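You operate a simulated robot arm through the tools that you are given. There is no shell and no other tool. Be economical: measure what you need, move in short steps, check, and stop when the job is done.

You run a simulated robot arm. Do the job below in one go: nothing can be reset, and whatever is moved stays where it is left.

JOB
Pack the travel caddy by the packing list and clamp the bottles in.
Fine: stand the bottle that is in it now on the worktop; the unlisted one stays out. Set down upright: travel bottle. Where these are worked on the way, their far stop is far enough and under half their travel is too little: caddy clamp.

It is judged by the outcome, as a careful person would: the job done as asked, and still so three seconds after it is handed in. It fails if anything else is knocked over, pushed out of place, dropped, spilled or broken.

ROBOT AND FRAMES
A 6-joint arm with a two-finger gripper, fixed in place. Base frame: the origin is at the foot of the arm, x ahead of it, y to its left, z up. Readings come in mm, degrees, newtons and seconds.
Its first joint turns from -166.0 to 166.0 degrees. Payload 2.45 kg.
Tool frame: the origin (TCP) lies between the finger pads and is the grasp point; the fingertips stand 20 mm ahead of it; z points along the fingers, y is the line along which they close. Largest opening 140 mm; the body of the gripper starts 168 mm behind the TCP.
Orientation is that of the tool frame in the base frame, as a unit quaternion [w, x, y, z]. With the fingers straight down and closing along the base's y, the tool's x points along the base's -x, its y along +y and its z along -z.

CONTROLS
- The arm moves only by the tool drive_tool. Its arguments are lists of equal length, an entry for each row: "rotation": the turn, a rotation vector about the tool's x, y, z in degrees, a list of three; "linear": the shift along the tool's x, y, z in mm, a list of three; "jaw": the opening, from 0 (shut) to 1 (fully open). In form: {"rotation": [[ax, ay, az], ...], "linear": [[x, y, z], ...], "jaw": [jaw, ...]}. A call has 1 to 12 rows; each row shifts and turns the commanded pose from where the row before left it, along the tool's axes as they then stand. Rows are played at 5 a second. More than 50 mm and 8.6 degrees between two rows, or a gripper value outside its range, and nothing of the call is played. A pose out of reach is approached as far as the arm can. The call stops where the force on the tool passes 50 N (or 10 N more than at its start, if that is more) or the arm is blocked; 0.2 s more then pass. Each finger travels about 45 mm/s and halts on what it meets, pressing with about 26 N; the grip force reading is that of the motor and also rises with nothing between the fingers. The clock runs only during rows and for 0.2 s after the last one: add rows that do not move to give the fingers time. It gives the time, the measured TCP pose, the force on the tool (base axes), the opening and the grip force at its end, in the units of the frame above (readings bear some noise), with the torque about the TCP (base axes, N m) and any sound that the robot's microphone picked up.
- Cameras (640 x 400 px; columns grow to the right, rows downward): "scene" is fixed at [220.4, 501.5, 1650.1]; the picture's right is [-0.43, -0.90, 0.00], its down [-0.50, 0.24, -0.83] and it looks along [0.75, -0.36, -0.55] (base axes); focal length 340 px, centre (320, 200). "wrist" rides on the gripper at [78, 11, -209] in the tool frame; the picture's right is [-0.14, 0.99, 0.00], its down [-0.92, -0.13, -0.37] and it looks along [-0.36, -0.05, 0.93] (tool axes); focal length 280 px, centre (320, 200).
- snapshot(camera): a new picture of that camera. It takes no simulated time.
- point_at(camera, pixels): there is no depth. For up to 12 entries [column, row, z] of the newest picture of that camera ("zoom" is the newest enlarged one), the place [x, y] in the base frame at which the ray of that pixel passes the height z, good to about 2 mm. It takes no simulated time.
- zoom(camera, box): a new picture of the part [left, top, right, bottom] of that camera's present view, enlarged. It takes no simulated time.
- hand_in(): hands the job in; it is judged then, once.

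Keep the steps short. Do not move on a guess: measure, check each grasp and each placing, and mend mistakes. In all there are 80 turns and 34 pictures (those below and enlarged ones count). Leave the gripper open and the arm clear of the work at the hand-in unless told otherwise, and finish with a single line.

The tools are called as name(argument=value, ...) on one line, values as JSON. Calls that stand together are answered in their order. drive_tool: Moves the arm, as the interface text tells. Its arguments: {"type":"object","properties":{"rotation":{"type":"array","items":{"type":"array","items":{"type":"number"}}},"linear":{"type":"array","items":{"type":"array","items":{"type":"number"}}},"jaw":{"type":"array","items":{"type":"number"}}},"required":["rotation","linear","jaw"]} The other tools are called the same way: snapshot (camera) takes a picture; point_at (camera, pixels) gives the place at which the rays of pixels pass given heights; zoom (camera, box) takes an enlarged picture of a part of a camera's view; hand_in () hands the job in.

At the start:

```text
t: 0.0
ee_pos: [748.0, -134.0, 1246.6]
tcp_rot: [0.0, 0.0, 1.0, 0.0]
wrist_force: [-0.3, 0.5, 0.5]
moment: [0.03, -0.02, -0.03]
gripper_width: 139.9
grip_force: 0.0
```

scene: 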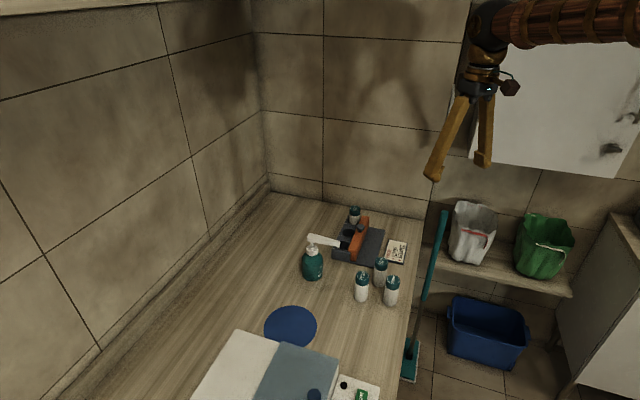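
wrist: 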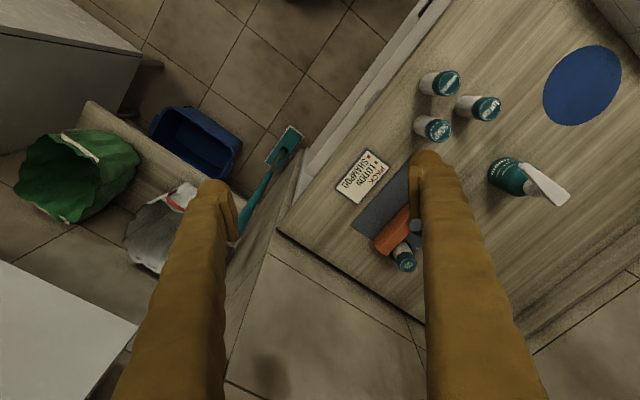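

The note seems to read "PACK lotion, shampoo". I'll zoom in on the caddy, bottles and card.

zoom(camera="scene", box=[290, 190, 430, 310])

zoom(camera="wrist", box=[320, 50, 520, 280])

```text
3.33 times, centred on (360, 250) of scene
```

zoom: 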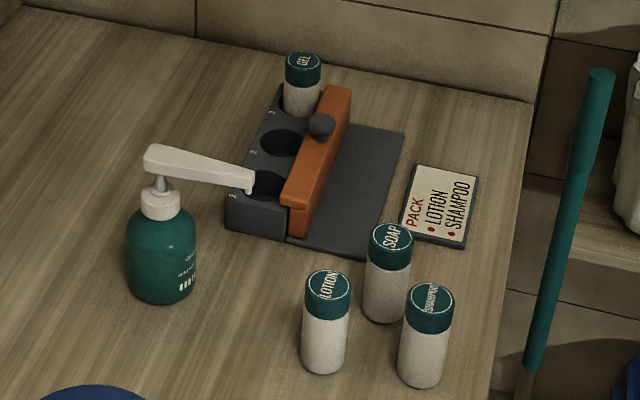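

```text
1.74 times, centred on (420, 165) of wrist
```

zoom: 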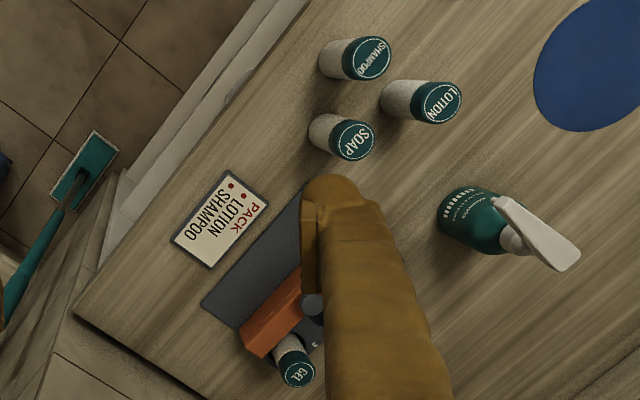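

Pack lotion and shampoo; GEL comes out. I need the worktop height, so I'll compare card corners and cap centres across both cameras.

point_at(camera="scene", pixels=[[403.5, 264.4, 700], [403.5, 264.4, 800], [403.5, 264.4, 900], [408, 243.4, 800], [362.3, 275, 900], [392.3, 281.5, 900], [380.9, 261.5, 900], [354.6, 209, 900]])

point_at(camera="wrist", pixels=[[367.1, 148.3, 700], [367.1, 148.3, 800], [367.1, 148.3, 900], [334.9, 185.7, 800], [490, 109, 900], [449, 83.5, 900], [440, 130, 900], [406, 262, 900]])

```text
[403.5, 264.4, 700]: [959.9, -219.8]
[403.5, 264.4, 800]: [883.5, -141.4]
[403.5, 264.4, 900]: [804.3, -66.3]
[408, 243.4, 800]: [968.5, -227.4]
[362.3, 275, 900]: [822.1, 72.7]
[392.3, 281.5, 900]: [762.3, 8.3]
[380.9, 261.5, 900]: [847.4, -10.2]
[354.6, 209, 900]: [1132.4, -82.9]
```

```text
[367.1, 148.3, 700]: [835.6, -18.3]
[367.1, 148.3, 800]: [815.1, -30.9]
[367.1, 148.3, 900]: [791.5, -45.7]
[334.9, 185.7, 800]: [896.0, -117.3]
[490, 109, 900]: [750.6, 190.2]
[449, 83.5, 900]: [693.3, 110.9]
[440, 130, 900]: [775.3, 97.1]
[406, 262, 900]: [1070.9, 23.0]
```

Worktop is around z≈920, cap tops around 1005, the GEL bottle near (1000, 0). I'll shift the arm +y so the caddy shows between the fingers.

drive_tool(rotation=[[0, 0, 0], [0, 0, 0], [0, 0, 0], [0, 0, 0]], linear=[[0, 45, 0], [0, 45, 10], [0, 25, 20], [0, 0, 0]], jaw=[1, 1, 1, 1])

snapshot(camera="wrist")

```text
t: 1.0
ee_pos: [749.1, -18.7, 1217.5]
tcp_rot: [0.0, 0.001, 1.0, 0.0]
wrist_force: [-0.1, 0.5, 0.3]
moment: [-0.01, 0.0, -0.01]
gripper_width: 140.1
grip_force: 0.1
```

```text
29 pictures are left
```

wrist: 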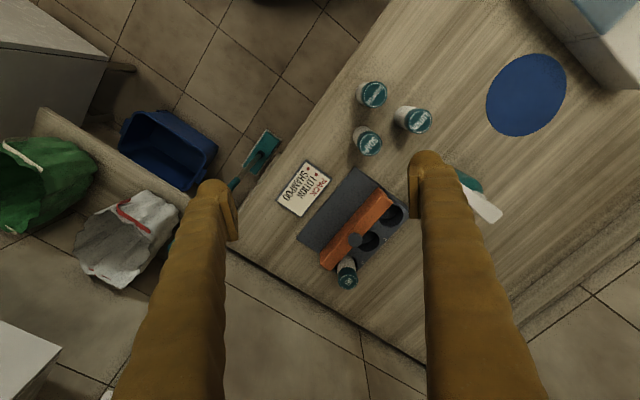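

zoom(camera="wrist", box=[270, 70, 510, 295])

```text
1.78 times, centred on (390, 182) of wrist
```

zoom: 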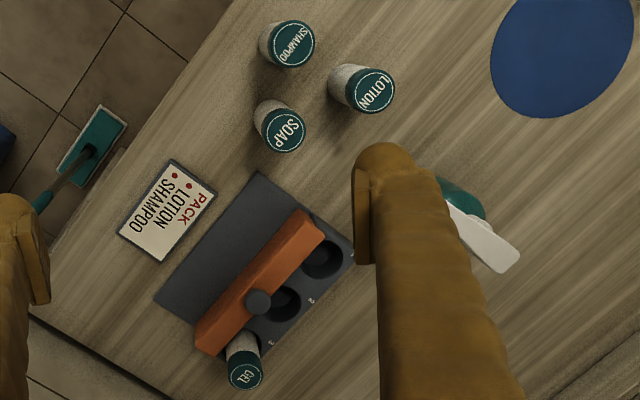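

point_at(camera="zoom", pixels=[[283, 303, 960], [323, 258, 960], [326, 235, 960], [302, 210, 960], [258, 301, 960], [372, 91, 1000], [292, 45, 1000], [286, 130, 1000], [246, 371, 1000], [175, 160, 920], [217, 195, 920], [258, 172, 920]])

point_at(camera="scene", pixels=[[348.9, 232.9, 960], [344.4, 245.5, 960], [348.6, 249.1, 960], [356.1, 251.8, 960], [360.3, 227, 960], [362.3, 275, 1000], [392.3, 281.5, 1000], [380.9, 261.5, 1000], [354.6, 209, 1000], [403.5, 264.4, 920], [384.6, 259.6, 920]])

```text
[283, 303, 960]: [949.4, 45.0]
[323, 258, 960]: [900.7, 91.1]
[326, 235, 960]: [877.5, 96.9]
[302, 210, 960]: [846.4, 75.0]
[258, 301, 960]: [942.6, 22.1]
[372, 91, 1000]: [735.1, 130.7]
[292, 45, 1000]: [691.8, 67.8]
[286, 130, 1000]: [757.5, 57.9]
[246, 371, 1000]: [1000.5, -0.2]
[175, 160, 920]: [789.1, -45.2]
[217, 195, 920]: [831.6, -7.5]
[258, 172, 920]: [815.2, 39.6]
```

```text
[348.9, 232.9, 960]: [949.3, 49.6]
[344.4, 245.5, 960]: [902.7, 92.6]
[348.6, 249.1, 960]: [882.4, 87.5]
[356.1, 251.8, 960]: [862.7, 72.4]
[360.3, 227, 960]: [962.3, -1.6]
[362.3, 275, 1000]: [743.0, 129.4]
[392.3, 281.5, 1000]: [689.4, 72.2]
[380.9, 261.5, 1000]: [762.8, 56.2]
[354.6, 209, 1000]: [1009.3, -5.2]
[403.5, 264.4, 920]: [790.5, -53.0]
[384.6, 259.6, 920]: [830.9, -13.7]
```

Pockets: 1 (901,92), 2 (949,47), 3 (≈998,0); row direction e=(-0.726,0.688), clamp bar with knob at about (925,20), top ≈ 992. The bar sits against the pockets (closed), with the plate behind it as its travel. I go above the knob and turn so that the fingers close along the sliding direction.

drive_tool(rotation=[[0, 0, 0], [0, 0, 0], [0, 0, 0], [0, 0, 0], [0, 0, 0], [0, 0, 7.25], [0, 0, 7.25], [0, 0, 7.25], [0, 0, 7.25], [0, 0, 7.25], [0, 0, 7.25], [0, 0, 0]], linear=[[-35, 7.8, 20], [-35, 7.8, 20], [-35, 7.8, 20], [-35, 7.8, 20], [-36, 7.8, 20], [0, 0, 0], [0, 0, 0], [0, 0, 0], [0, 0, 0], [0, 0, 0], [0, 0, 0], [0, 0, 0]], jaw=[0.6, 0.6, 0.6, 0.6, 0.6, 0.6, 0.6, 0.6, 0.6, 0.6, 0.6, 0.6])

snapshot(camera="wrist")

```text
t: 3.6
ee_pos: [925.2, 18.4, 1116.2]
tcp_rot: [0.0, 0.371, 0.928, 0.0]
wrist_force: [-0.2, -0.6, -0.2]
moment: [-0.01, -0.01, 0.0]
gripper_width: 83.9
grip_force: 0.0
```

```text
27 pictures are left
```

wrist: 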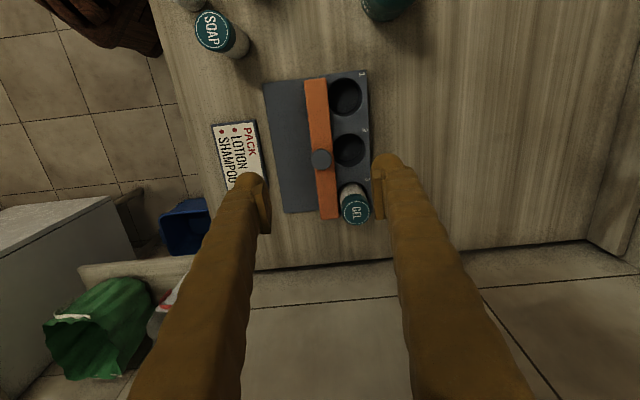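

zoom(camera="wrist", box=[250, 60, 390, 235])

point_at(camera="wrist", pixels=[[321, 159, 990], [346, 97, 962], [349, 150, 962], [355, 209, 1003], [305, 80, 970], [326, 78, 970], [319, 219, 970], [338, 217, 970], [264, 84, 922], [285, 212, 922], [365, 70, 962]])

```text
2.29 times, centred on (320, 148) of wrist
```

zoom: 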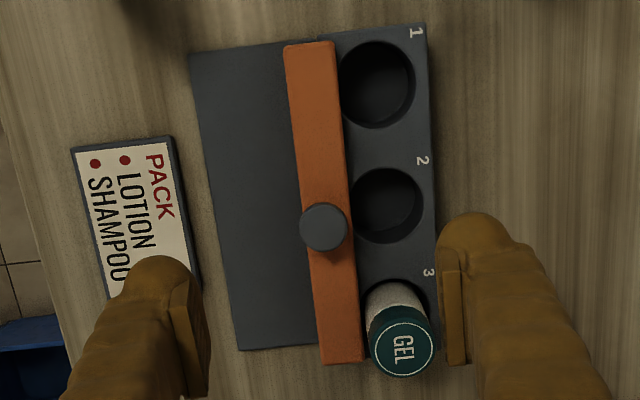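

```text
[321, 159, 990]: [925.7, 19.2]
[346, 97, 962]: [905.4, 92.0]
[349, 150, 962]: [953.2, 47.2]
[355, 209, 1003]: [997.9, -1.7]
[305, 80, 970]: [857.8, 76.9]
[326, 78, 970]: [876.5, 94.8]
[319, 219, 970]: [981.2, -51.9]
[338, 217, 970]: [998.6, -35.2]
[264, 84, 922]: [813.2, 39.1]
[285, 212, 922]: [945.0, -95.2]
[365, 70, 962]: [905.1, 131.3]
```

The knob is right below the TCP (925.5,19.3). I lower over it to z≈994 with jaws half open, then check.

drive_tool(rotation=[[0, 0, 0], [0, 0, 0], [0, 0, 0], [0, 0, 0], [0, 0, 0], [0, 0, 0]], linear=[[0, 1, 35], [0, 0, 35], [0, 0, 30], [0, 0, 15], [0, 0, 7], [0, 0, 0]], jaw=[0.4, 0.4, 0.4, 0.4, 0.4, 0.4])

zoom(camera="scene", box=[310, 180, 430, 280])

```text
t: 5.0
ee_pos: [923.7, 19.7, 993.1]
tcp_rot: [0.0, 0.37, 0.929, 0.001]
wrist_force: [-0.2, 0.2, 0.0]
moment: [0.01, -0.04, 0.01]
gripper_width: 56.1
grip_force: 0.0
```

```text
4.00 times, centred on (370, 230) of scene
```

zoom: 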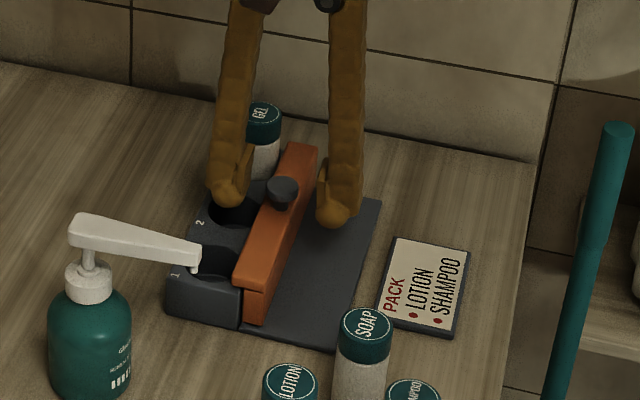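

Fingers straddle the knob. Closing.

drive_tool(rotation=[[0, 0, 0], [0, 0, 0], [0, 0, 0], [0, 0, 0], [0, 0, 0]], linear=[[0, 0, 0], [0, 0, 0], [0, 0, 0], [0, 0, 0], [0, 0, 0]], jaw=[0.1, 0.08, 0.08, 0.08, 0.08])

```text
t: 6.2
ee_pos: [923.2, 21.3, 991.1]
tcp_rot: [-0.002, 0.371, 0.929, 0.0]
wrist_force: [1.6, -0.1, -30.8]
moment: [-0.01, 0.01, 0.04]
gripper_width: 22.0
grip_force: 45.0
```

Knob gripped (22 mm); the tool is being pulled down about 30 N, so I relax down 3 mm and start a short pull along −n (tool −y).

drive_tool(rotation=[[0, 0, 0], [0, 0, 0], [0, 0, 0], [0, 0, 0]], linear=[[0, 0, 2], [0, -4, 1], [0, -6, 0], [0, -6, 0]], jaw=[0.1, 0.1, 0.1, 0.1])

```text
t: 7.2
ee_pos: [913.3, 9.8, 990.7]
tcp_rot: [0.001, 0.371, 0.929, 0.0]
wrist_force: [-15.9, 16.5, -5.5]
moment: [0.07, 0.02, 0.09]
gripper_width: 22.0
grip_force: 45.0
```

The bar slides (≈15 mm). A side force shows the rail is slightly off my axis; I correct and continue.

drive_tool(rotation=[[0, 0, 0], [0, 0, 0], [0, 0, 0], [0, 0, 0]], linear=[[0.6, -6, 0], [0.2, -6, 0], [0.2, -6, 0], [0.2, -6, 0]], jaw=[0.1, 0.1, 0.1, 0.1])

```text
t: 8.2
ee_pos: [895.3, -8.4, 990.1]
tcp_rot: [0.0, 0.37, 0.929, -0.001]
wrist_force: [-21.8, 21.7, -20.1]
moment: [0.63, 0.2, -0.42]
gripper_width: 21.5
grip_force: 44.9
```

drive_tool(rotation=[[0, 0, 0], [0, 0, 0], [0, 0, 0]], linear=[[1.5, 0, 1], [0.8, -4, 0], [0.2, -4, 0]], jaw=[0.1, 0.1, 0.1])

zoom(camera="scene", box=[310, 180, 430, 280])

```text
t: 9.0
ee_pos: [891.2, -13.6, 989.5]
tcp_rot: [0.001, 0.37, 0.929, -0.001]
wrist_force: [12.8, -11.7, -23.5]
moment: [0.21, -0.38, 0.0]
gripper_width: 21.7
grip_force: 44.8
```

```text
4.00 times, centred on (370, 230) of scene
```

zoom: 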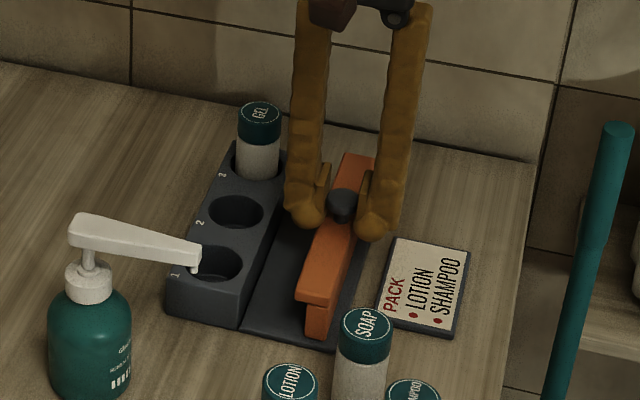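

The clamp is sliding back well. Nearly at the plate edge; go on a bit to the stop.

drive_tool(rotation=[[0, 0, 0], [0, 0, 0], [0, 0, 0]], linear=[[-0.8, -4, 1], [0, -4, 0], [0, -4, 0]], jaw=[0.1, 0.1, 0.1])

```text
t: 9.8
ee_pos: [886.2, -17.3, 991.1]
tcp_rot: [0.003, 0.37, 0.929, 0.002]
wrist_force: [10.4, 2.8, -6.7]
moment: [0.38, -0.14, -0.27]
gripper_width: 21.8
grip_force: 44.9
stopped in row 3: the force on the tool passed its limit at 57 N (the readings are from after the stop); the commanded pose is now the measured one
```

End stop reached (≈53 mm travel). Release and rise, turning the wrist back.

drive_tool(rotation=[[0, 0, 0], [0, 0, 0], [0, 0, 0], [0, 0, 0], [0, 0, 0], [0, 0, 0], [0, 0, -7.25], [0, 0, -7.25], [0, 0, -7.25], [0, 0, -7.25], [0, 0, -7.25], [0, 0, -7.25]], linear=[[0, 0, 0], [0, 0, 0], [0, 0, -20], [0, 0, -30], [0, 0, -40], [0, 0, -40], [0, 0, 0], [0, 0, 0], [0, 0, 0], [0, 0, 0], [0, 0, 0], [0, 0, 0]], jaw=[0.35, 0.35, 0.35, 0.35, 0.4, 0.4, 0.4, 0.4, 0.4, 0.4, 0.4, 0.4])

zoom(camera="scene", box=[310, 180, 430, 280])

snapshot(camera="wrist")

```text
t: 12.4
ee_pos: [884.3, -18.1, 1120.8]
tcp_rot: [0.004, -0.001, 1.0, 0.001]
wrist_force: [0.5, -0.3, 0.6]
moment: [0.01, -0.04, -0.04]
gripper_width: 55.7
grip_force: 0.0
```

```text
4.00 times, centred on (370, 230) of scene
```

zoom: 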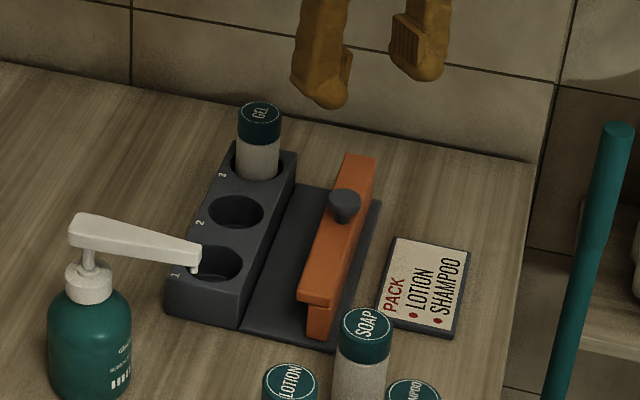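

```text
22 pictures are left
```

wrist: 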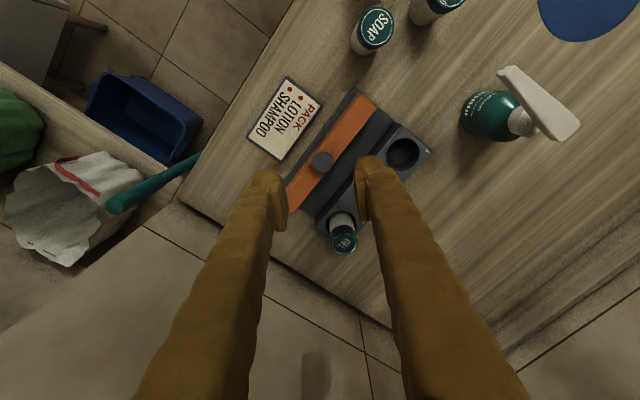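

point_at(camera="wrist", pixels=[[344.5, 244, 1000], [344.5, 244, 1010], [403, 152, 962], [381, 29, 1000], [381, 29, 1010]])

point_at(camera="scene", pixels=[[355, 207.7, 1000], [355, 207.7, 1010], [353, 233.7, 962], [379.3, 245, 962], [335, 247.5, 1040], [347.8, 240.5, 1040]])

```text
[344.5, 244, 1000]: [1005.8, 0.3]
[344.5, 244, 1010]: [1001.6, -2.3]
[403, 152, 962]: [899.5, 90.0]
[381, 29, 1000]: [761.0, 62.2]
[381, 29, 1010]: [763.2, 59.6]
```

```text
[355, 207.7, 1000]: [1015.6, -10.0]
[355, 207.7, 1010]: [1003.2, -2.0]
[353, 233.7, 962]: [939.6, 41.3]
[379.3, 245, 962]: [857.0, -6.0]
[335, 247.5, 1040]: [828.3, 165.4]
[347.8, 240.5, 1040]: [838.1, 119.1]
```

Clamp is open. GEL cap centre (1000,-1.5), top ≈1011. It's at the reach limit, so I tilt 12° outward in the radial plane and hover above at z≈1060.

drive_tool(rotation=[[0, -6, 0], [0, -6, 0], [0, 0, 0], [0, 0, 0], [0, 0, 0], [0, 0, 0]], linear=[[0, 0, 0], [0, 0, 0], [-33.6, 5.5, 27.9], [-33.6, 5.5, 27.9], [-33.6, 5.5, 27.9], [0, 0, 0]], jaw=[0.43, 0.43, 0.43, 0.43, 0.43, 0.43])

snapshot(camera="wrist")

```text
t: 13.8
ee_pos: [1003.2, -0.2, 1061.5]
tcp_rot: [0.109, 0.001, 0.994, 0.001]
wrist_force: [0.1, 0.6, 0.0]
moment: [0.0, 0.01, 0.01]
gripper_width: 60.2
grip_force: 0.0
```

```text
21 pictures are left
```

wrist: 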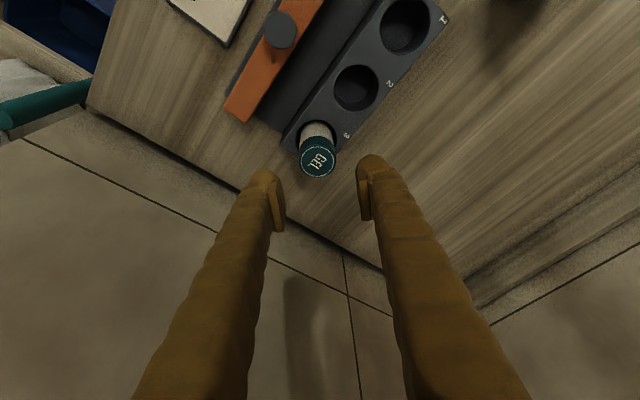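

point_at(camera="wrist", pixels=[[317, 157, 1000], [317, 157, 1010], [299, 158, 1005], [336, 156, 1005], [356, 87, 962], [403, 23, 962], [317, 176, 1005]])

```text
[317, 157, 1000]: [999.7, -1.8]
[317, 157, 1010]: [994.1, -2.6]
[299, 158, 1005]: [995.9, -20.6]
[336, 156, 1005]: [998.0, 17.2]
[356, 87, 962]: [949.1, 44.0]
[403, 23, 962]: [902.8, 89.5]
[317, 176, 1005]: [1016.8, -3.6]
```

GEL at (997,-2), ⌀38. Descend vertically to z=990, then close.

drive_tool(rotation=[[0, 0, 0], [0, 0, 0], [0, 0, 0], [0, 0, 0]], linear=[[8, -1, 25], [6, -1, 22], [5.8, 0, 21.9], [0, 0, 0]], jaw=[0.43, 0.43, 0.43, 0.43])

drive_tool(rotation=[[0, 0, 0], [0, 0, 0], [0, 0, 0], [0, 0, 0]], linear=[[0, 0, 0], [0, 0, 0], [0, 0, 0], [0, 0, 0]], jaw=[0.2, 0.2, 0.2, 0.2])

```text
t: 14.8
ee_pos: [998.6, -3.4, 989.6]
tcp_rot: [0.107, 0.0, 0.994, 0.001]
wrist_force: [-0.5, -0.1, -0.2]
moment: [0.02, -0.04, 0.0]
gripper_width: 60.1
grip_force: 0.0
```

```text
t: 15.8
ee_pos: [998.9, -3.4, 990.7]
tcp_rot: [0.108, 0.0, 0.994, 0.002]
wrist_force: [0.5, 0.2, 0.8]
moment: [0.01, 0.0, -0.01]
gripper_width: 34.2
grip_force: 25.8
```

Gripped at 34 mm. Lift straight up 80 mm.

drive_tool(rotation=[[0, 0, 0], [0, 0, 0], [0, 0, 0], [0, 0, 0], [0, 0, 0]], linear=[[-2.1, 0, -9.8], [-4.2, 0, -19.6], [-4.2, 0, -19.6], [-6.2, 0, -29.3], [0, 0, 0]], jaw=[0.2, 0.2, 0.2, 0.2, 0.2])

snapshot(camera="scene")

```text
t: 17.0
ee_pos: [995.8, -4.2, 1069.2]
tcp_rot: [0.108, 0.0, 0.994, 0.0]
wrist_force: [-0.4, -0.2, -1.1]
moment: [-0.03, 0.02, 0.02]
gripper_width: 34.5
grip_force: 25.9
```

```text
20 pictures are left
```

scene: 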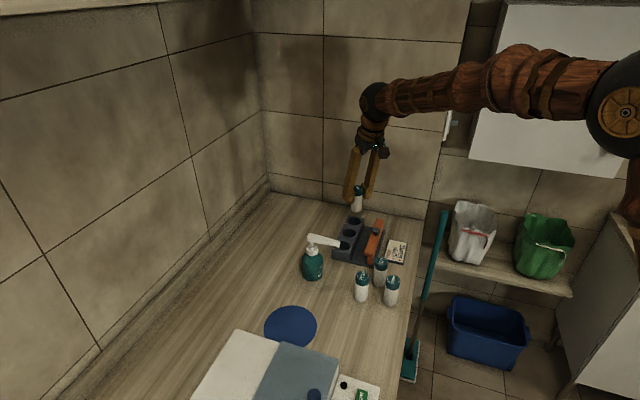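

GEL is out. Check candidate spots on free worktop.

point_at(camera="scene", pixels=[[330, 305, 920], [290, 306, 920], [316, 322, 920], [312, 280, 920], [300, 235, 920], [320, 215, 920], [362, 302, 920], [392, 305, 920], [381, 287, 920], [322, 273, 920]])

```text
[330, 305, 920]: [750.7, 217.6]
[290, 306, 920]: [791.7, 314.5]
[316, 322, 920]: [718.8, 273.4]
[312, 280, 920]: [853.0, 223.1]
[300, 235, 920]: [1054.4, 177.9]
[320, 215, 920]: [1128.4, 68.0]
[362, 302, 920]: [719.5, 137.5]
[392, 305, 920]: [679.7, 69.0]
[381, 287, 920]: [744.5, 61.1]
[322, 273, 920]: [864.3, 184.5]
```

I'll place it at (755,212): ~50 mm from the disc, ~85 from lotion, ~100 from pump. Rise, move back along −x, then +y, staying away from the spout.

drive_tool(rotation=[[0, 0, 0], [0, 0, 0], [0, 0, 0], [0, 0, 0], [0, 0, 0], [0, 0, 0], [0, 0, 0], [0, 0, 0], [0, 0, 0]], linear=[[-6.3, 0, -29.4], [-6.3, 0, -29.4], [39.1, 0, -8.3], [39.1, 0, -8.3], [39.1, 0, -8.3], [39.1, 0, -8.3], [39.1, 0, -8.3], [39.1, 0, -8.3], [0, 0, 0]], jaw=[0.2, 0.2, 0.2, 0.2, 0.2, 0.2, 0.2, 0.2, 0.2])

drive_tool(rotation=[[0, 0, 0], [0, 0, 0], [0, 0, 0], [0, 0, 0], [0, 0, 0], [0, 0, 0]], linear=[[0, 43.2, 0], [0, 43.2, 0], [0, 43.2, 0], [0, 43.2, 0], [0, 43.2, 0], [0, 0, 0]], jaw=[0.2, 0.2, 0.2, 0.2, 0.2, 0.2])

zoom(camera="scene", box=[260, 180, 430, 330])

```text
t: 19.0
ee_pos: [757.0, -3.2, 1130.1]
tcp_rot: [0.108, 0.0, 0.994, 0.001]
wrist_force: [0.1, 0.6, -1.6]
moment: [-0.01, 0.0, -0.01]
gripper_width: 34.5
grip_force: 25.7
```

```text
t: 20.4
ee_pos: [756.2, 211.7, 1127.1]
tcp_rot: [0.107, -0.001, 0.994, 0.001]
wrist_force: [-0.3, 0.3, -0.7]
moment: [0.0, 0.01, -0.02]
gripper_width: 34.4
grip_force: 25.7
```

```text
2.67 times, centred on (345, 255) of scene
```

zoom: 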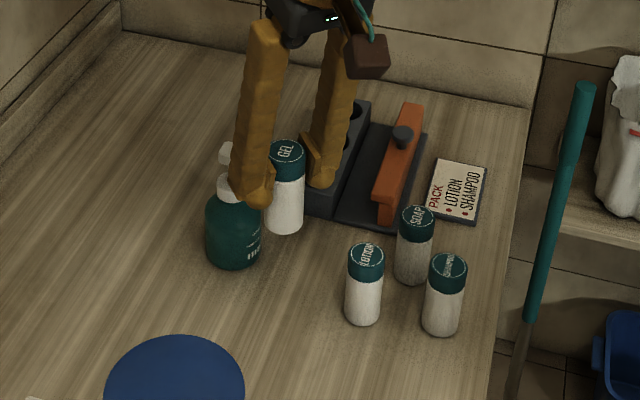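

Bottle bottom estimated ≈68 below TCP, so contact should be at TCP z≈987. Descend to ~995 then feel.

drive_tool(rotation=[[0, 0, 0], [0, 0, 0], [0, 0, 0], [0, 0, 0], [0, 0, 0]], linear=[[8.3, 0, 39.1], [8.3, 0, 39.1], [6.2, 0, 29.3], [4.2, 0, 19.6], [0, 0, 0]], jaw=[0.2, 0.2, 0.2, 0.2, 0.2])

drive_tool(rotation=[[0, 0, 0], [0, 0, 0], [0, 0, 0]], linear=[[0.4, 0, 2], [0.4, 0, 2], [0, 0, 0]], jaw=[0.2, 0.2, 0.2])

zoom(camera="scene", box=[260, 240, 400, 350])

```text
t: 21.6
ee_pos: [756.4, 212.2, 997.8]
tcp_rot: [0.108, 0.0, 0.994, 0.001]
wrist_force: [0.7, -0.3, -0.7]
moment: [-0.01, 0.0, 0.0]
gripper_width: 34.4
grip_force: 25.9
```

```text
t: 22.4
ee_pos: [757.1, 212.8, 993.8]
tcp_rot: [0.109, -0.001, 0.994, 0.001]
wrist_force: [-0.1, -0.4, -0.9]
moment: [0.0, 0.0, 0.02]
gripper_width: 34.3
grip_force: 26.3
```

```text
3.64 times, centred on (330, 295) of scene
```

zoom: 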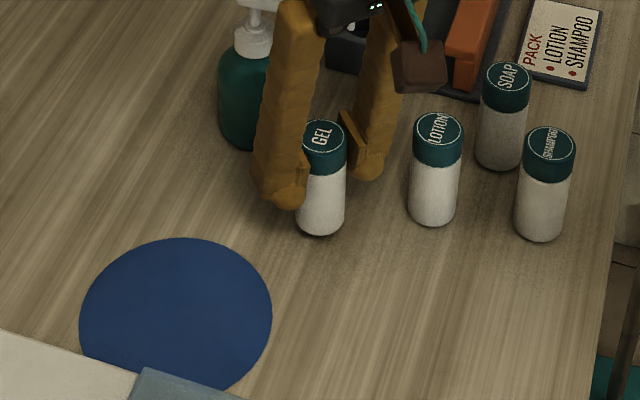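

Still in the air. Feel downwards in 2 mm steps.

drive_tool(rotation=[[0, 0, 0], [0, 0, 0], [0, 0, 0]], linear=[[0.4, 0, 2], [0.4, 0, 2], [0, 0, 0]], jaw=[0.2, 0.2, 0.2])

```text
t: 23.2
ee_pos: [757.0, 212.1, 989.6]
tcp_rot: [0.107, 0.0, 0.994, 0.001]
wrist_force: [-0.3, 0.7, -1.6]
moment: [0.04, 0.0, 0.0]
gripper_width: 34.5
grip_force: 25.8
```

drive_tool(rotation=[[0, 0, 0], [0, 0, 0], [0, 0, 0]], linear=[[0.4, 0, 2], [0.2, 0, 1], [0, 0, 0]], jaw=[0.2, 0.2, 0.2])

```text
t: 24.0
ee_pos: [756.1, 212.7, 985.3]
tcp_rot: [0.108, 0.0, 0.994, 0.001]
wrist_force: [0.3, -0.1, -0.7]
moment: [0.02, 0.0, 0.06]
gripper_width: 34.5
grip_force: 26.0
```

drive_tool(rotation=[[0, 0, 0], [0, 0, 0], [0, 0, 0]], linear=[[0.2, 0, 1], [0.2, 0, 1], [0, 0, 0]], jaw=[0.2, 0.2, 0.2])

```text
t: 24.8
ee_pos: [756.6, 212.0, 984.2]
tcp_rot: [0.108, 0.0, 0.994, 0.002]
wrist_force: [0.0, 0.5, -1.3]
moment: [0.02, -0.03, 0.0]
gripper_width: 34.2
grip_force: 25.8
```

drive_tool(rotation=[[0, 0, 0], [0, 0, 0], [0, 0, 0]], linear=[[0.2, 0, 1], [0.2, 0, 1], [0, 0, 0]], jaw=[0.2, 0.2, 0.2])

```text
t: 25.6
ee_pos: [757.1, 212.7, 983.0]
tcp_rot: [0.109, 0.0, 0.994, 0.001]
wrist_force: [0.1, 4.4, 25.7]
moment: [0.13, -0.09, -0.01]
gripper_width: 34.5
grip_force: 26.2
```

Contact (26 N). Ease up 1 mm, open slowly, then rise.

drive_tool(rotation=[[0, 0, 0], [0, 0, 0], [0, 0, 0], [0, 0, 0], [0, 0, 0]], linear=[[-0.2, 0, -1], [0, 0, 0], [0, 0, 0], [0, 0, 0], [0, 0, 0]], jaw=[0.2, 0.28, 0.36, 0.43, 0.43])

drive_tool(rotation=[[0, 0, 0], [0, 0, 0], [0, 0, 0], [0, 0, 0], [0, 6, 0], [0, 6, 0], [0, 0, 0]], linear=[[-4.2, 0, -19.6], [-6.2, 0, -29.3], [-8.3, 0, -39.1], [-8.3, 0, -39.1], [0, 0, 0], [0, 0, 0], [0, 0, 0]], jaw=[0.43, 0.43, 0.43, 0.43, 0.43, 0.43, 0.43])

snapshot(camera="wrist")

zoom(camera="scene", box=[260, 180, 430, 330])

```text
t: 26.8
ee_pos: [755.9, 212.2, 983.0]
tcp_rot: [0.108, 0.0, 0.994, 0.001]
wrist_force: [0.2, 0.1, -0.6]
moment: [0.0, 0.04, 0.03]
gripper_width: 60.3
grip_force: 0.0
```

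```text
t: 28.4
ee_pos: [756.1, 210.7, 1112.2]
tcp_rot: [0.003, 0.0, 1.0, 0.001]
wrist_force: [0.3, 0.2, 0.0]
moment: [-0.01, -0.03, -0.02]
gripper_width: 60.2
grip_force: 0.2
```

```text
17 pictures are left
```

wrist: 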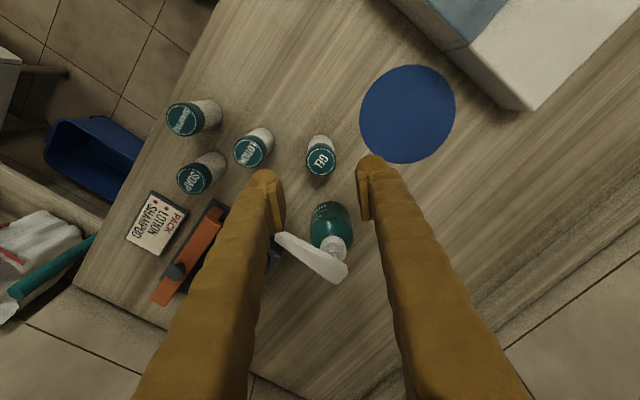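

```text
2.67 times, centred on (345, 255) of scene
```

zoom: 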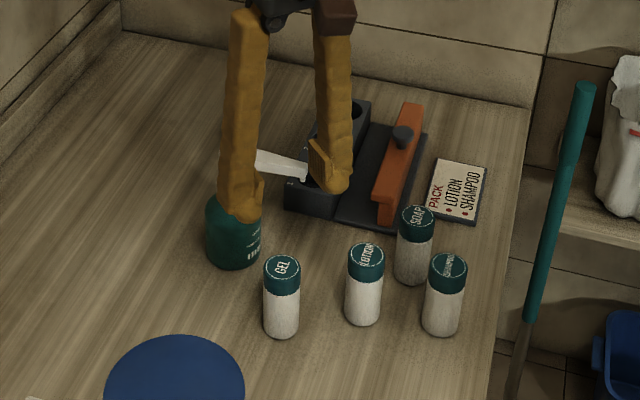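

GEL stands upright. Locate the lotion, shampoo and soap caps precisely.

point_at(camera="wrist", pixels=[[248.5, 153, 1004], [184, 121, 1004], [193, 179, 1004], [320, 162, 1004]])

point_at(camera="scene", pixels=[[362, 273.5, 1004], [392.7, 279.5, 1004], [380.9, 260.5, 1004], [330.5, 278.5, 1004]])

```text
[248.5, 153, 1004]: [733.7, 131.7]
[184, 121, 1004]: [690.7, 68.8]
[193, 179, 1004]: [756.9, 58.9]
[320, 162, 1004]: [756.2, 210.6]
```

```text
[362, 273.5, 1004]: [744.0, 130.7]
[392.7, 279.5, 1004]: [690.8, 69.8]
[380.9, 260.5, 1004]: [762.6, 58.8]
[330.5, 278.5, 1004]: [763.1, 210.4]
```

Lotion at ≈(735,131). Move above it and descend to z≈985 vertically.

drive_tool(rotation=[[0, 0, 0], [0, 0, 0], [0, 0, 0], [0, 0, 0], [0, 0, 0]], linear=[[10.5, -40, 0], [10.5, -39.7, 0], [0, 0, 35], [0, 0, 25], [0, 0, 0]], jaw=[0.43, 0.43, 0.43, 0.43, 0.43])

snapshot(camera="wrist")

```text
t: 29.6
ee_pos: [734.4, 131.5, 1052.7]
tcp_rot: [0.004, 0.0, 1.0, 0.001]
wrist_force: [1.3, 0.5, 0.5]
moment: [-0.04, 0.02, -0.01]
gripper_width: 60.4
grip_force: 0.2
```

```text
15 pictures are left
```

wrist: 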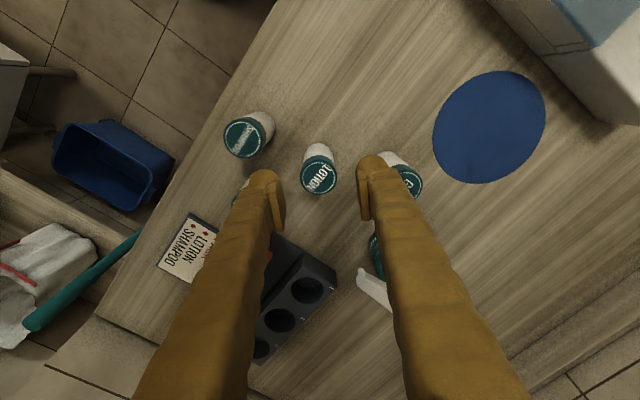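

point_at(camera="wrist", pixels=[[319, 177, 1004], [307, 290, 962], [279, 320, 962]])

drive_tool(rotation=[[0, 0, 0], [0, 0, 0], [0, 0, 0], [0, 0, 0]], linear=[[0, 0, 30], [0, 0, 25], [0, 0, 12], [0, 0, 0]], jaw=[0.43, 0.43, 0.43, 0.43])

drive_tool(rotation=[[0, 0, 0], [0, 0, 0], [0, 0, 0], [0, 0, 0]], linear=[[0, 0, 0], [0, 0, 0], [0, 0, 0], [0, 0, 0]], jaw=[0.2, 0.2, 0.2, 0.2])

```text
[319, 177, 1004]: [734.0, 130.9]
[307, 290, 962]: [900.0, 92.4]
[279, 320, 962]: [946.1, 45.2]
```

```text
t: 30.6
ee_pos: [734.7, 131.5, 985.7]
tcp_rot: [0.004, 0.0, 1.0, 0.001]
wrist_force: [-0.4, -0.7, 0.1]
moment: [0.0, -0.01, -0.03]
gripper_width: 60.2
grip_force: 0.0
```

```text
t: 31.6
ee_pos: [736.3, 132.2, 985.5]
tcp_rot: [0.004, 0.0, 1.0, 0.001]
wrist_force: [0.2, -0.4, 0.6]
moment: [0.01, -0.02, -0.01]
gripper_width: 34.3
grip_force: 26.2
```

Lotion gripped (34.3 mm). Lift, go −y, then +x to pocket 1 at (901.5,91), staying clear of the spout.

drive_tool(rotation=[[0, 0, 0], [0, 0, 0], [0, 0, 0], [0, 0, 0], [0, 0, 0], [0, 0, 0], [0, 0, 0], [0, 0, 0], [0, 0, 0], [0, 0, 0]], linear=[[0, 0, -20], [0, 0, -40], [0, 0, -45], [0, -45, -20], [-42, 0, 0], [-42, 0, 0], [-42, 0, 0], [-40, 0, 0], [0, 4.5, 0], [0, 0, 0]], jaw=[0.2, 0.2, 0.2, 0.2, 0.2, 0.2, 0.2, 0.2, 0.2, 0.2])

snapshot(camera="wrist")

zoom(camera="scene", box=[290, 160, 430, 290])

```text
t: 33.8
ee_pos: [903.0, 90.1, 1112.9]
tcp_rot: [0.004, 0.001, 1.0, 0.001]
wrist_force: [0.5, -0.2, -1.2]
moment: [0.0, -0.02, 0.03]
gripper_width: 34.3
grip_force: 25.4
```

```text
14 pictures are left
```

wrist: 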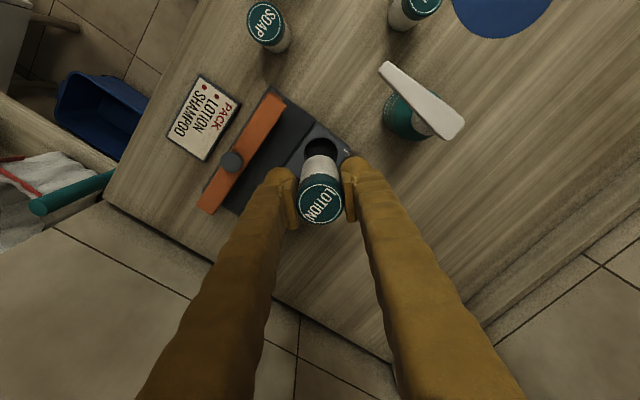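

```text
3.08 times, centred on (360, 225) of scene
```

zoom: 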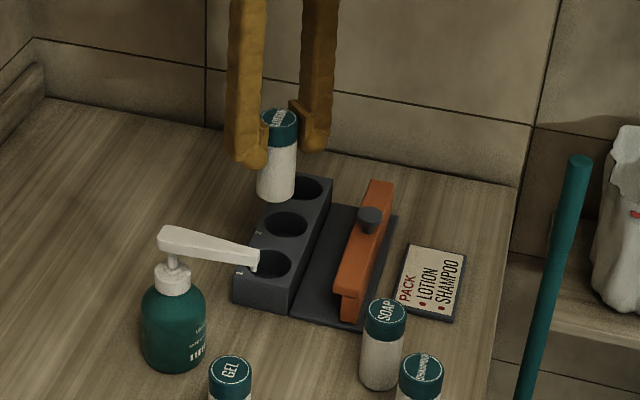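

point_at(camera="wrist", pixels=[[320, 203, 1132], [303, 149, 962], [339, 150, 962], [321, 137, 962]])

point_at(camera="scene", pixels=[[346.8, 197.4, 1132], [345, 246, 962], [349, 233, 962], [354.7, 221, 962]])

```text
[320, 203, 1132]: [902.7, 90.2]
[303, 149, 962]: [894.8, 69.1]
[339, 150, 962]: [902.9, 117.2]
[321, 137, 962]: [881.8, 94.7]
```

```text
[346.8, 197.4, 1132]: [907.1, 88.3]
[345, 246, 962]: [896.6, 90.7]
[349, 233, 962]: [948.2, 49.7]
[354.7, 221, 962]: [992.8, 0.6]
```

Bottle at (903,90), pocket 1 rim centred at ≈(900.5,92.5). Adjust 2 mm and lower to just into the pocket.

drive_tool(rotation=[[0, 0, 0], [0, 0, 0], [0, 0, 0], [0, 0, 0], [0, 0, 0], [0, 0, 0]], linear=[[2, 2, 30], [0, 0, 35], [0, 0, 10], [0, 0, 10], [0, 0, 10], [0, 0, 0]], jaw=[0.2, 0.2, 0.2, 0.2, 0.2, 0.2])

```text
t: 35.2
ee_pos: [901.5, 93.4, 1018.9]
tcp_rot: [0.004, 0.001, 1.0, 0.001]
wrist_force: [5.9, -3.3, 25.6]
moment: [0.14, -0.12, -0.04]
gripper_width: 34.5
grip_force: 25.9
```

Contact 26 N earlier than expected. Look.

zoom(camera="scene", box=[310, 180, 400, 270])

snapshot(camera="wrist")

```text
4.44 times, centred on (355, 225) of scene
```

zoom: 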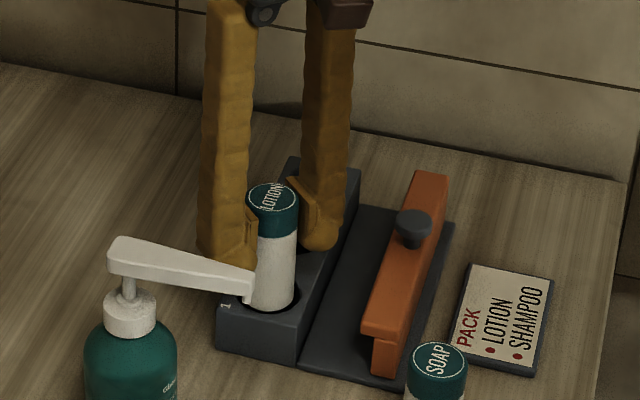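

```text
11 pictures are left
```

wrist: 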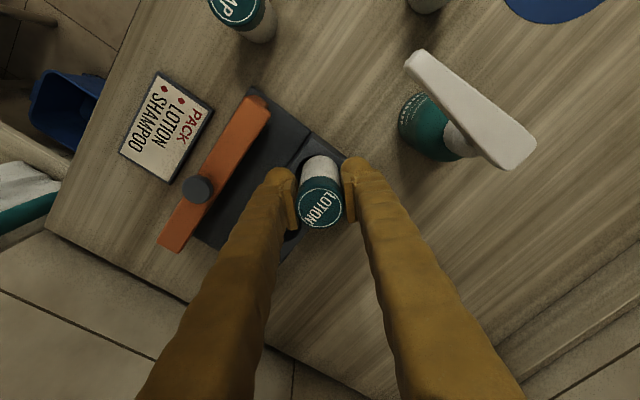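

The bottle is about 12 mm inside the mouth and rubs on the edge; the reaction pushes it toward +x, −y. Ease up 3 mm, shift 1.5 mm that way, and feel down again.

drive_tool(rotation=[[0, 0, 0], [0, 0, 0], [0, 0, 0], [0, 0, 0], [0, 0, 0]], linear=[[0, 0, -4], [-1.5, -1.5, 0], [0, 0, 3], [0, 0, 2], [0, 0, 0]], jaw=[0.2, 0.2, 0.2, 0.2, 0.2])

```text
t: 36.4
ee_pos: [901.7, 93.7, 1017.7]
tcp_rot: [0.004, 0.0, 1.0, 0.001]
wrist_force: [5.4, -4.5, 25.9]
moment: [0.12, -0.05, 0.03]
gripper_width: 34.7
grip_force: 25.7
```

From the torque, the contact lies at the bottle's (−x,+y) edge, so the bottle must go further along (+x,−y). Lift 6 mm, shift (+2.5,−3), and feel down.

drive_tool(rotation=[[0, 0, 0], [0, 0, 0], [0, 0, 0], [0, 0, 0], [0, 0, 0]], linear=[[0, 0, -6], [-2.5, -3, 0], [0, 0, 4], [0, 0, 3], [0, 0, 0]], jaw=[0.2, 0.2, 0.2, 0.2, 0.2])

```text
t: 37.6
ee_pos: [903.9, 90.9, 1017.2]
tcp_rot: [0.005, 0.0, 1.0, 0.001]
wrist_force: [-0.2, 6.1, 22.9]
moment: [0.01, 0.32, -0.07]
gripper_width: 34.6
grip_force: 26.0
```

Now it rubs at (−x,−y). So the centre is between in y and further +x. Shift (+2.5,+1.7) and feel again.

drive_tool(rotation=[[0, 0, 0], [0, 0, 0], [0, 0, 0], [0, 0, 0], [0, 0, 0]], linear=[[0, 0, -6], [-2.5, 1.7, 0], [0, 0, 4], [0, 0, 2], [0, 0, 0]], jaw=[0.2, 0.2, 0.2, 0.2, 0.2])

```text
t: 38.8
ee_pos: [907.3, 91.8, 1015.4]
tcp_rot: [0.004, 0.0, 1.0, 0.001]
wrist_force: [-0.1, 0.0, -0.1]
moment: [0.01, -0.03, 0.01]
gripper_width: 34.4
grip_force: 25.3
```

Free now, at z 1015. Continue down in gentle steps.

drive_tool(rotation=[[0, 0, 0], [0, 0, 0], [0, 0, 0], [0, 0, 0], [0, 0, 0]], linear=[[0, 0, 4], [0, 0, 5], [0, 0, 5], [0, 0, 5], [0, 0, 0]], jaw=[0.2, 0.2, 0.2, 0.2, 0.2])

```text
t: 40.0
ee_pos: [906.3, 90.5, 996.1]
tcp_rot: [0.003, 0.001, 1.0, 0.001]
wrist_force: [-0.1, -0.2, -0.3]
moment: [-0.02, 0.0, 0.03]
gripper_width: 34.9
grip_force: 25.7
```

drive_tool(rotation=[[0, 0, 0], [0, 0, 0], [0, 0, 0]], linear=[[0, 0, 2], [0, 0, 1.5], [0, 0, 0]], jaw=[0.2, 0.2, 0.2])

```text
t: 40.8
ee_pos: [907.1, 90.9, 994.4]
tcp_rot: [0.003, 0.0, 1.0, 0.0]
wrist_force: [-0.2, -0.8, -0.9]
moment: [0.01, 0.02, 0.03]
gripper_width: 34.1
grip_force: 26.0
```

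drive_tool(rotation=[[0, 0, 0], [0, 0, 0], [0, 0, 0]], linear=[[0, 0, 1], [0, 0, 1], [0, 0, 0]], jaw=[0.2, 0.2, 0.2])

```text
t: 41.6
ee_pos: [906.8, 91.7, 991.5]
tcp_rot: [0.003, 0.001, 1.0, 0.001]
wrist_force: [0.2, -0.1, -1.1]
moment: [0.04, 0.03, 0.01]
gripper_width: 34.6
grip_force: 25.4
```

drive_tool(rotation=[[0, 0, 0], [0, 0, 0], [0, 0, 0]], linear=[[0, 0, 1], [0, 0, 1], [0, 0, 0]], jaw=[0.2, 0.2, 0.2])

```text
t: 42.4
ee_pos: [905.8, 91.5, 988.9]
tcp_rot: [0.003, 0.0, 1.0, 0.0]
wrist_force: [0.3, -0.5, -0.6]
moment: [0.01, 0.02, 0.06]
gripper_width: 34.1
grip_force: 26.0
```

drive_tool(rotation=[[0, 0, 0], [0, 0, 0], [0, 0, 0]], linear=[[0, 0, 1], [0, 0, 1], [0, 0, 0]], jaw=[0.2, 0.2, 0.2])

```text
t: 43.2
ee_pos: [904.5, 91.3, 986.9]
tcp_rot: [0.004, 0.0, 1.0, 0.001]
wrist_force: [-0.5, -0.2, -1.0]
moment: [0.02, -0.01, 0.0]
gripper_width: 34.4
grip_force: 26.0
```

zoom(camera="scene", box=[310, 190, 390, 270])

```text
5.00 times, centred on (350, 230) of scene
```

zoom: 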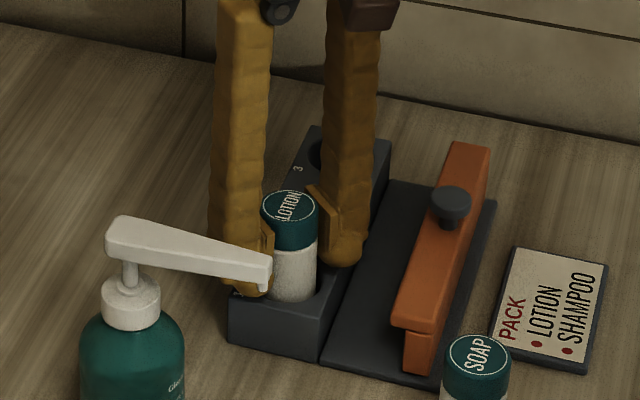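

Cap top estimated 1013, seated value ≈1011: bottle slid up in the grip while rubbing. Two mm more at most.

drive_tool(rotation=[[0, 0, 0], [0, 0, 0], [0, 0, 0]], linear=[[0, 0, 1], [0, 0, 0.8], [0, 0, 0]], jaw=[0.2, 0.2, 0.2])

```text
t: 44.0
ee_pos: [906.1, 92.0, 985.9]
tcp_rot: [0.005, 0.0, 1.0, 0.001]
wrist_force: [-2.4, -0.6, 15.3]
moment: [-0.03, -0.08, -0.01]
gripper_width: 34.3
grip_force: 25.9
```

Seated (15 N). Ease, open, and rise.

drive_tool(rotation=[[0, 0, 0], [0, 0, 0], [0, 0, 0], [0, 0, 0], [0, 0, 0]], linear=[[0, 0, -0.8], [0, 0, 0], [0, 0, 0], [0, 0, 0], [0, 0, 0]], jaw=[0.2, 0.28, 0.36, 0.43, 0.43])

drive_tool(rotation=[[0, 0, 0], [0, 0, 0], [0, 0, 0], [0, 0, 0], [0, 0, 0]], linear=[[0, 0, -25], [0, 0, -40], [0, 0, -40], [0, 0, -25], [0, 0, 0]], jaw=[0.43, 0.43, 0.43, 0.43, 0.43])

snapshot(camera="wrist")

```text
t: 45.2
ee_pos: [906.1, 91.9, 987.2]
tcp_rot: [0.004, 0.0, 1.0, 0.001]
wrist_force: [0.4, -0.3, -1.1]
moment: [0.0, 0.0, -0.01]
gripper_width: 60.2
grip_force: 0.0
```

```text
t: 46.4
ee_pos: [906.2, 92.9, 1117.1]
tcp_rot: [0.004, 0.0, 1.0, 0.001]
wrist_force: [-0.2, 0.5, 0.6]
moment: [0.0, 0.0, -0.01]
gripper_width: 60.2
grip_force: 0.0
```

```text
9 pictures are left
```

wrist: 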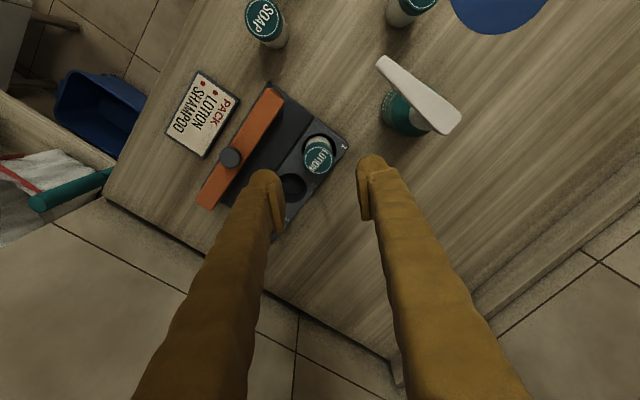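

point_at(camera="wrist", pixels=[[318, 156, 1011], [293, 186, 962], [320, 149, 962], [264.5, 24, 1004], [409, 2, 1004]])

```text
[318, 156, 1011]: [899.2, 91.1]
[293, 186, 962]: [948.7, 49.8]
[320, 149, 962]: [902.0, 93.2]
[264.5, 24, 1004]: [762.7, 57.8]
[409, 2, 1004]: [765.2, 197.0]
```

Lotion stands in pocket 1. Now to the shampoo at (690.8,69).

drive_tool(rotation=[[0, 0, 0], [0, 0, 0], [0, 0, 0], [0, 0, 0], [0, 0, 0], [0, 0, 0], [0, 0, 0], [0, 0, 0]], linear=[[43, -4.8, 0], [43, -4.8, 0], [43, -4.8, 0], [43, -4.8, 0], [43.2, -4.6, 0], [0, 0, 35], [0, 0, 25], [0, 0, 0]], jaw=[0.43, 0.43, 0.43, 0.43, 0.43, 0.43, 0.43, 0.43])

snapshot(camera="wrist")

```text
t: 48.2
ee_pos: [693.0, 68.7, 1055.7]
tcp_rot: [0.004, 0.0, 1.0, 0.001]
wrist_force: [-0.1, 0.6, 0.2]
moment: [-0.01, 0.02, -0.01]
gripper_width: 60.0
grip_force: 0.0
```

```text
8 pictures are left
```

wrist: 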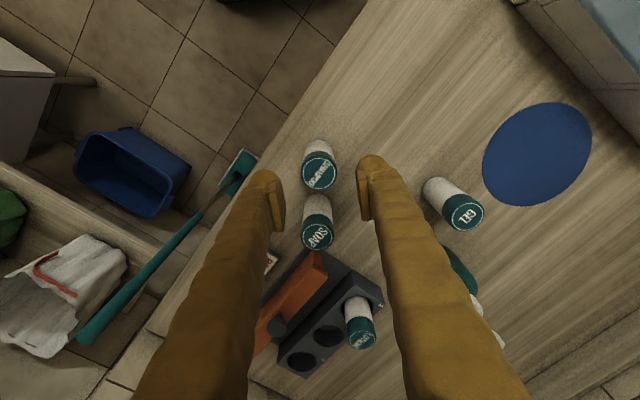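

point_at(camera="wrist", pixels=[[319, 172.5, 1004], [317, 236, 1004]])

drive_tool(rotation=[[0, 0, 0], [0, 0, 0], [0, 0, 0], [0, 0, 0]], linear=[[1.5, 0, 30], [0, 0, 25], [0, 0, 14], [0, 0, 0]], jaw=[0.43, 0.43, 0.43, 0.43])

drive_tool(rotation=[[0, 0, 0], [0, 0, 0], [0, 0, 0], [0, 0, 0]], linear=[[0, 0, 0], [0, 0, 0], [0, 0, 0], [0, 0, 0]], jaw=[0.2, 0.2, 0.2, 0.2])

```text
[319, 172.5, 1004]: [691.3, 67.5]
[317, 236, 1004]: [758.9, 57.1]
```

```text
t: 49.2
ee_pos: [689.3, 68.9, 986.5]
tcp_rot: [0.004, 0.001, 1.0, 0.002]
wrist_force: [-0.5, 1.0, 0.1]
moment: [-0.02, -0.03, 0.01]
gripper_width: 60.2
grip_force: 0.1
```

```text
t: 50.2
ee_pos: [690.3, 67.5, 986.1]
tcp_rot: [0.004, 0.0, 1.0, 0.001]
wrist_force: [-0.2, 0.0, -1.0]
moment: [-0.05, -0.03, 0.0]
gripper_width: 34.5
grip_force: 26.1
```

Shampoo gripped. Lift and carry to above pocket 2 at (952.5,46.5).

drive_tool(rotation=[[0, 0, 0], [0, 0, 0], [0, 0, 0], [0, 0, 0], [0, 0, 0], [0, 0, 0], [0, 0, 0], [0, 0, 0], [0, 0, 0], [0, 0, 0], [0, 0, 0]], linear=[[0, 0, -20], [0, 0, -40], [0, 0, -45], [0, 0, -20], [-43.7, -3.65, 0], [-43.7, -3.65, 0], [-43.7, -3.65, 0], [-43.7, -3.65, 0], [-43.7, -3.65, 0], [-43.7, -3.65, 0], [0, 0, 0]], jaw=[0.2, 0.2, 0.2, 0.2, 0.2, 0.2, 0.2, 0.2, 0.2, 0.2, 0.2])

zoom(camera="scene", box=[310, 180, 400, 270])

```text
t: 52.6
ee_pos: [950.3, 46.7, 1112.0]
tcp_rot: [0.004, 0.0, 1.0, 0.0]
wrist_force: [0.4, -0.1, -0.3]
moment: [0.0, 0.02, 0.03]
gripper_width: 34.4
grip_force: 26.4
```

```text
4.44 times, centred on (355, 225) of scene
```

zoom: 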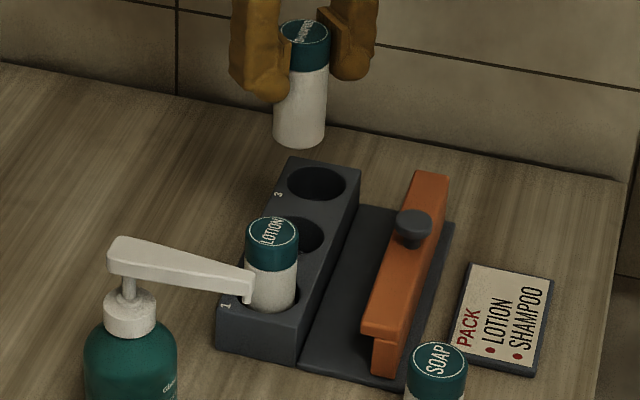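

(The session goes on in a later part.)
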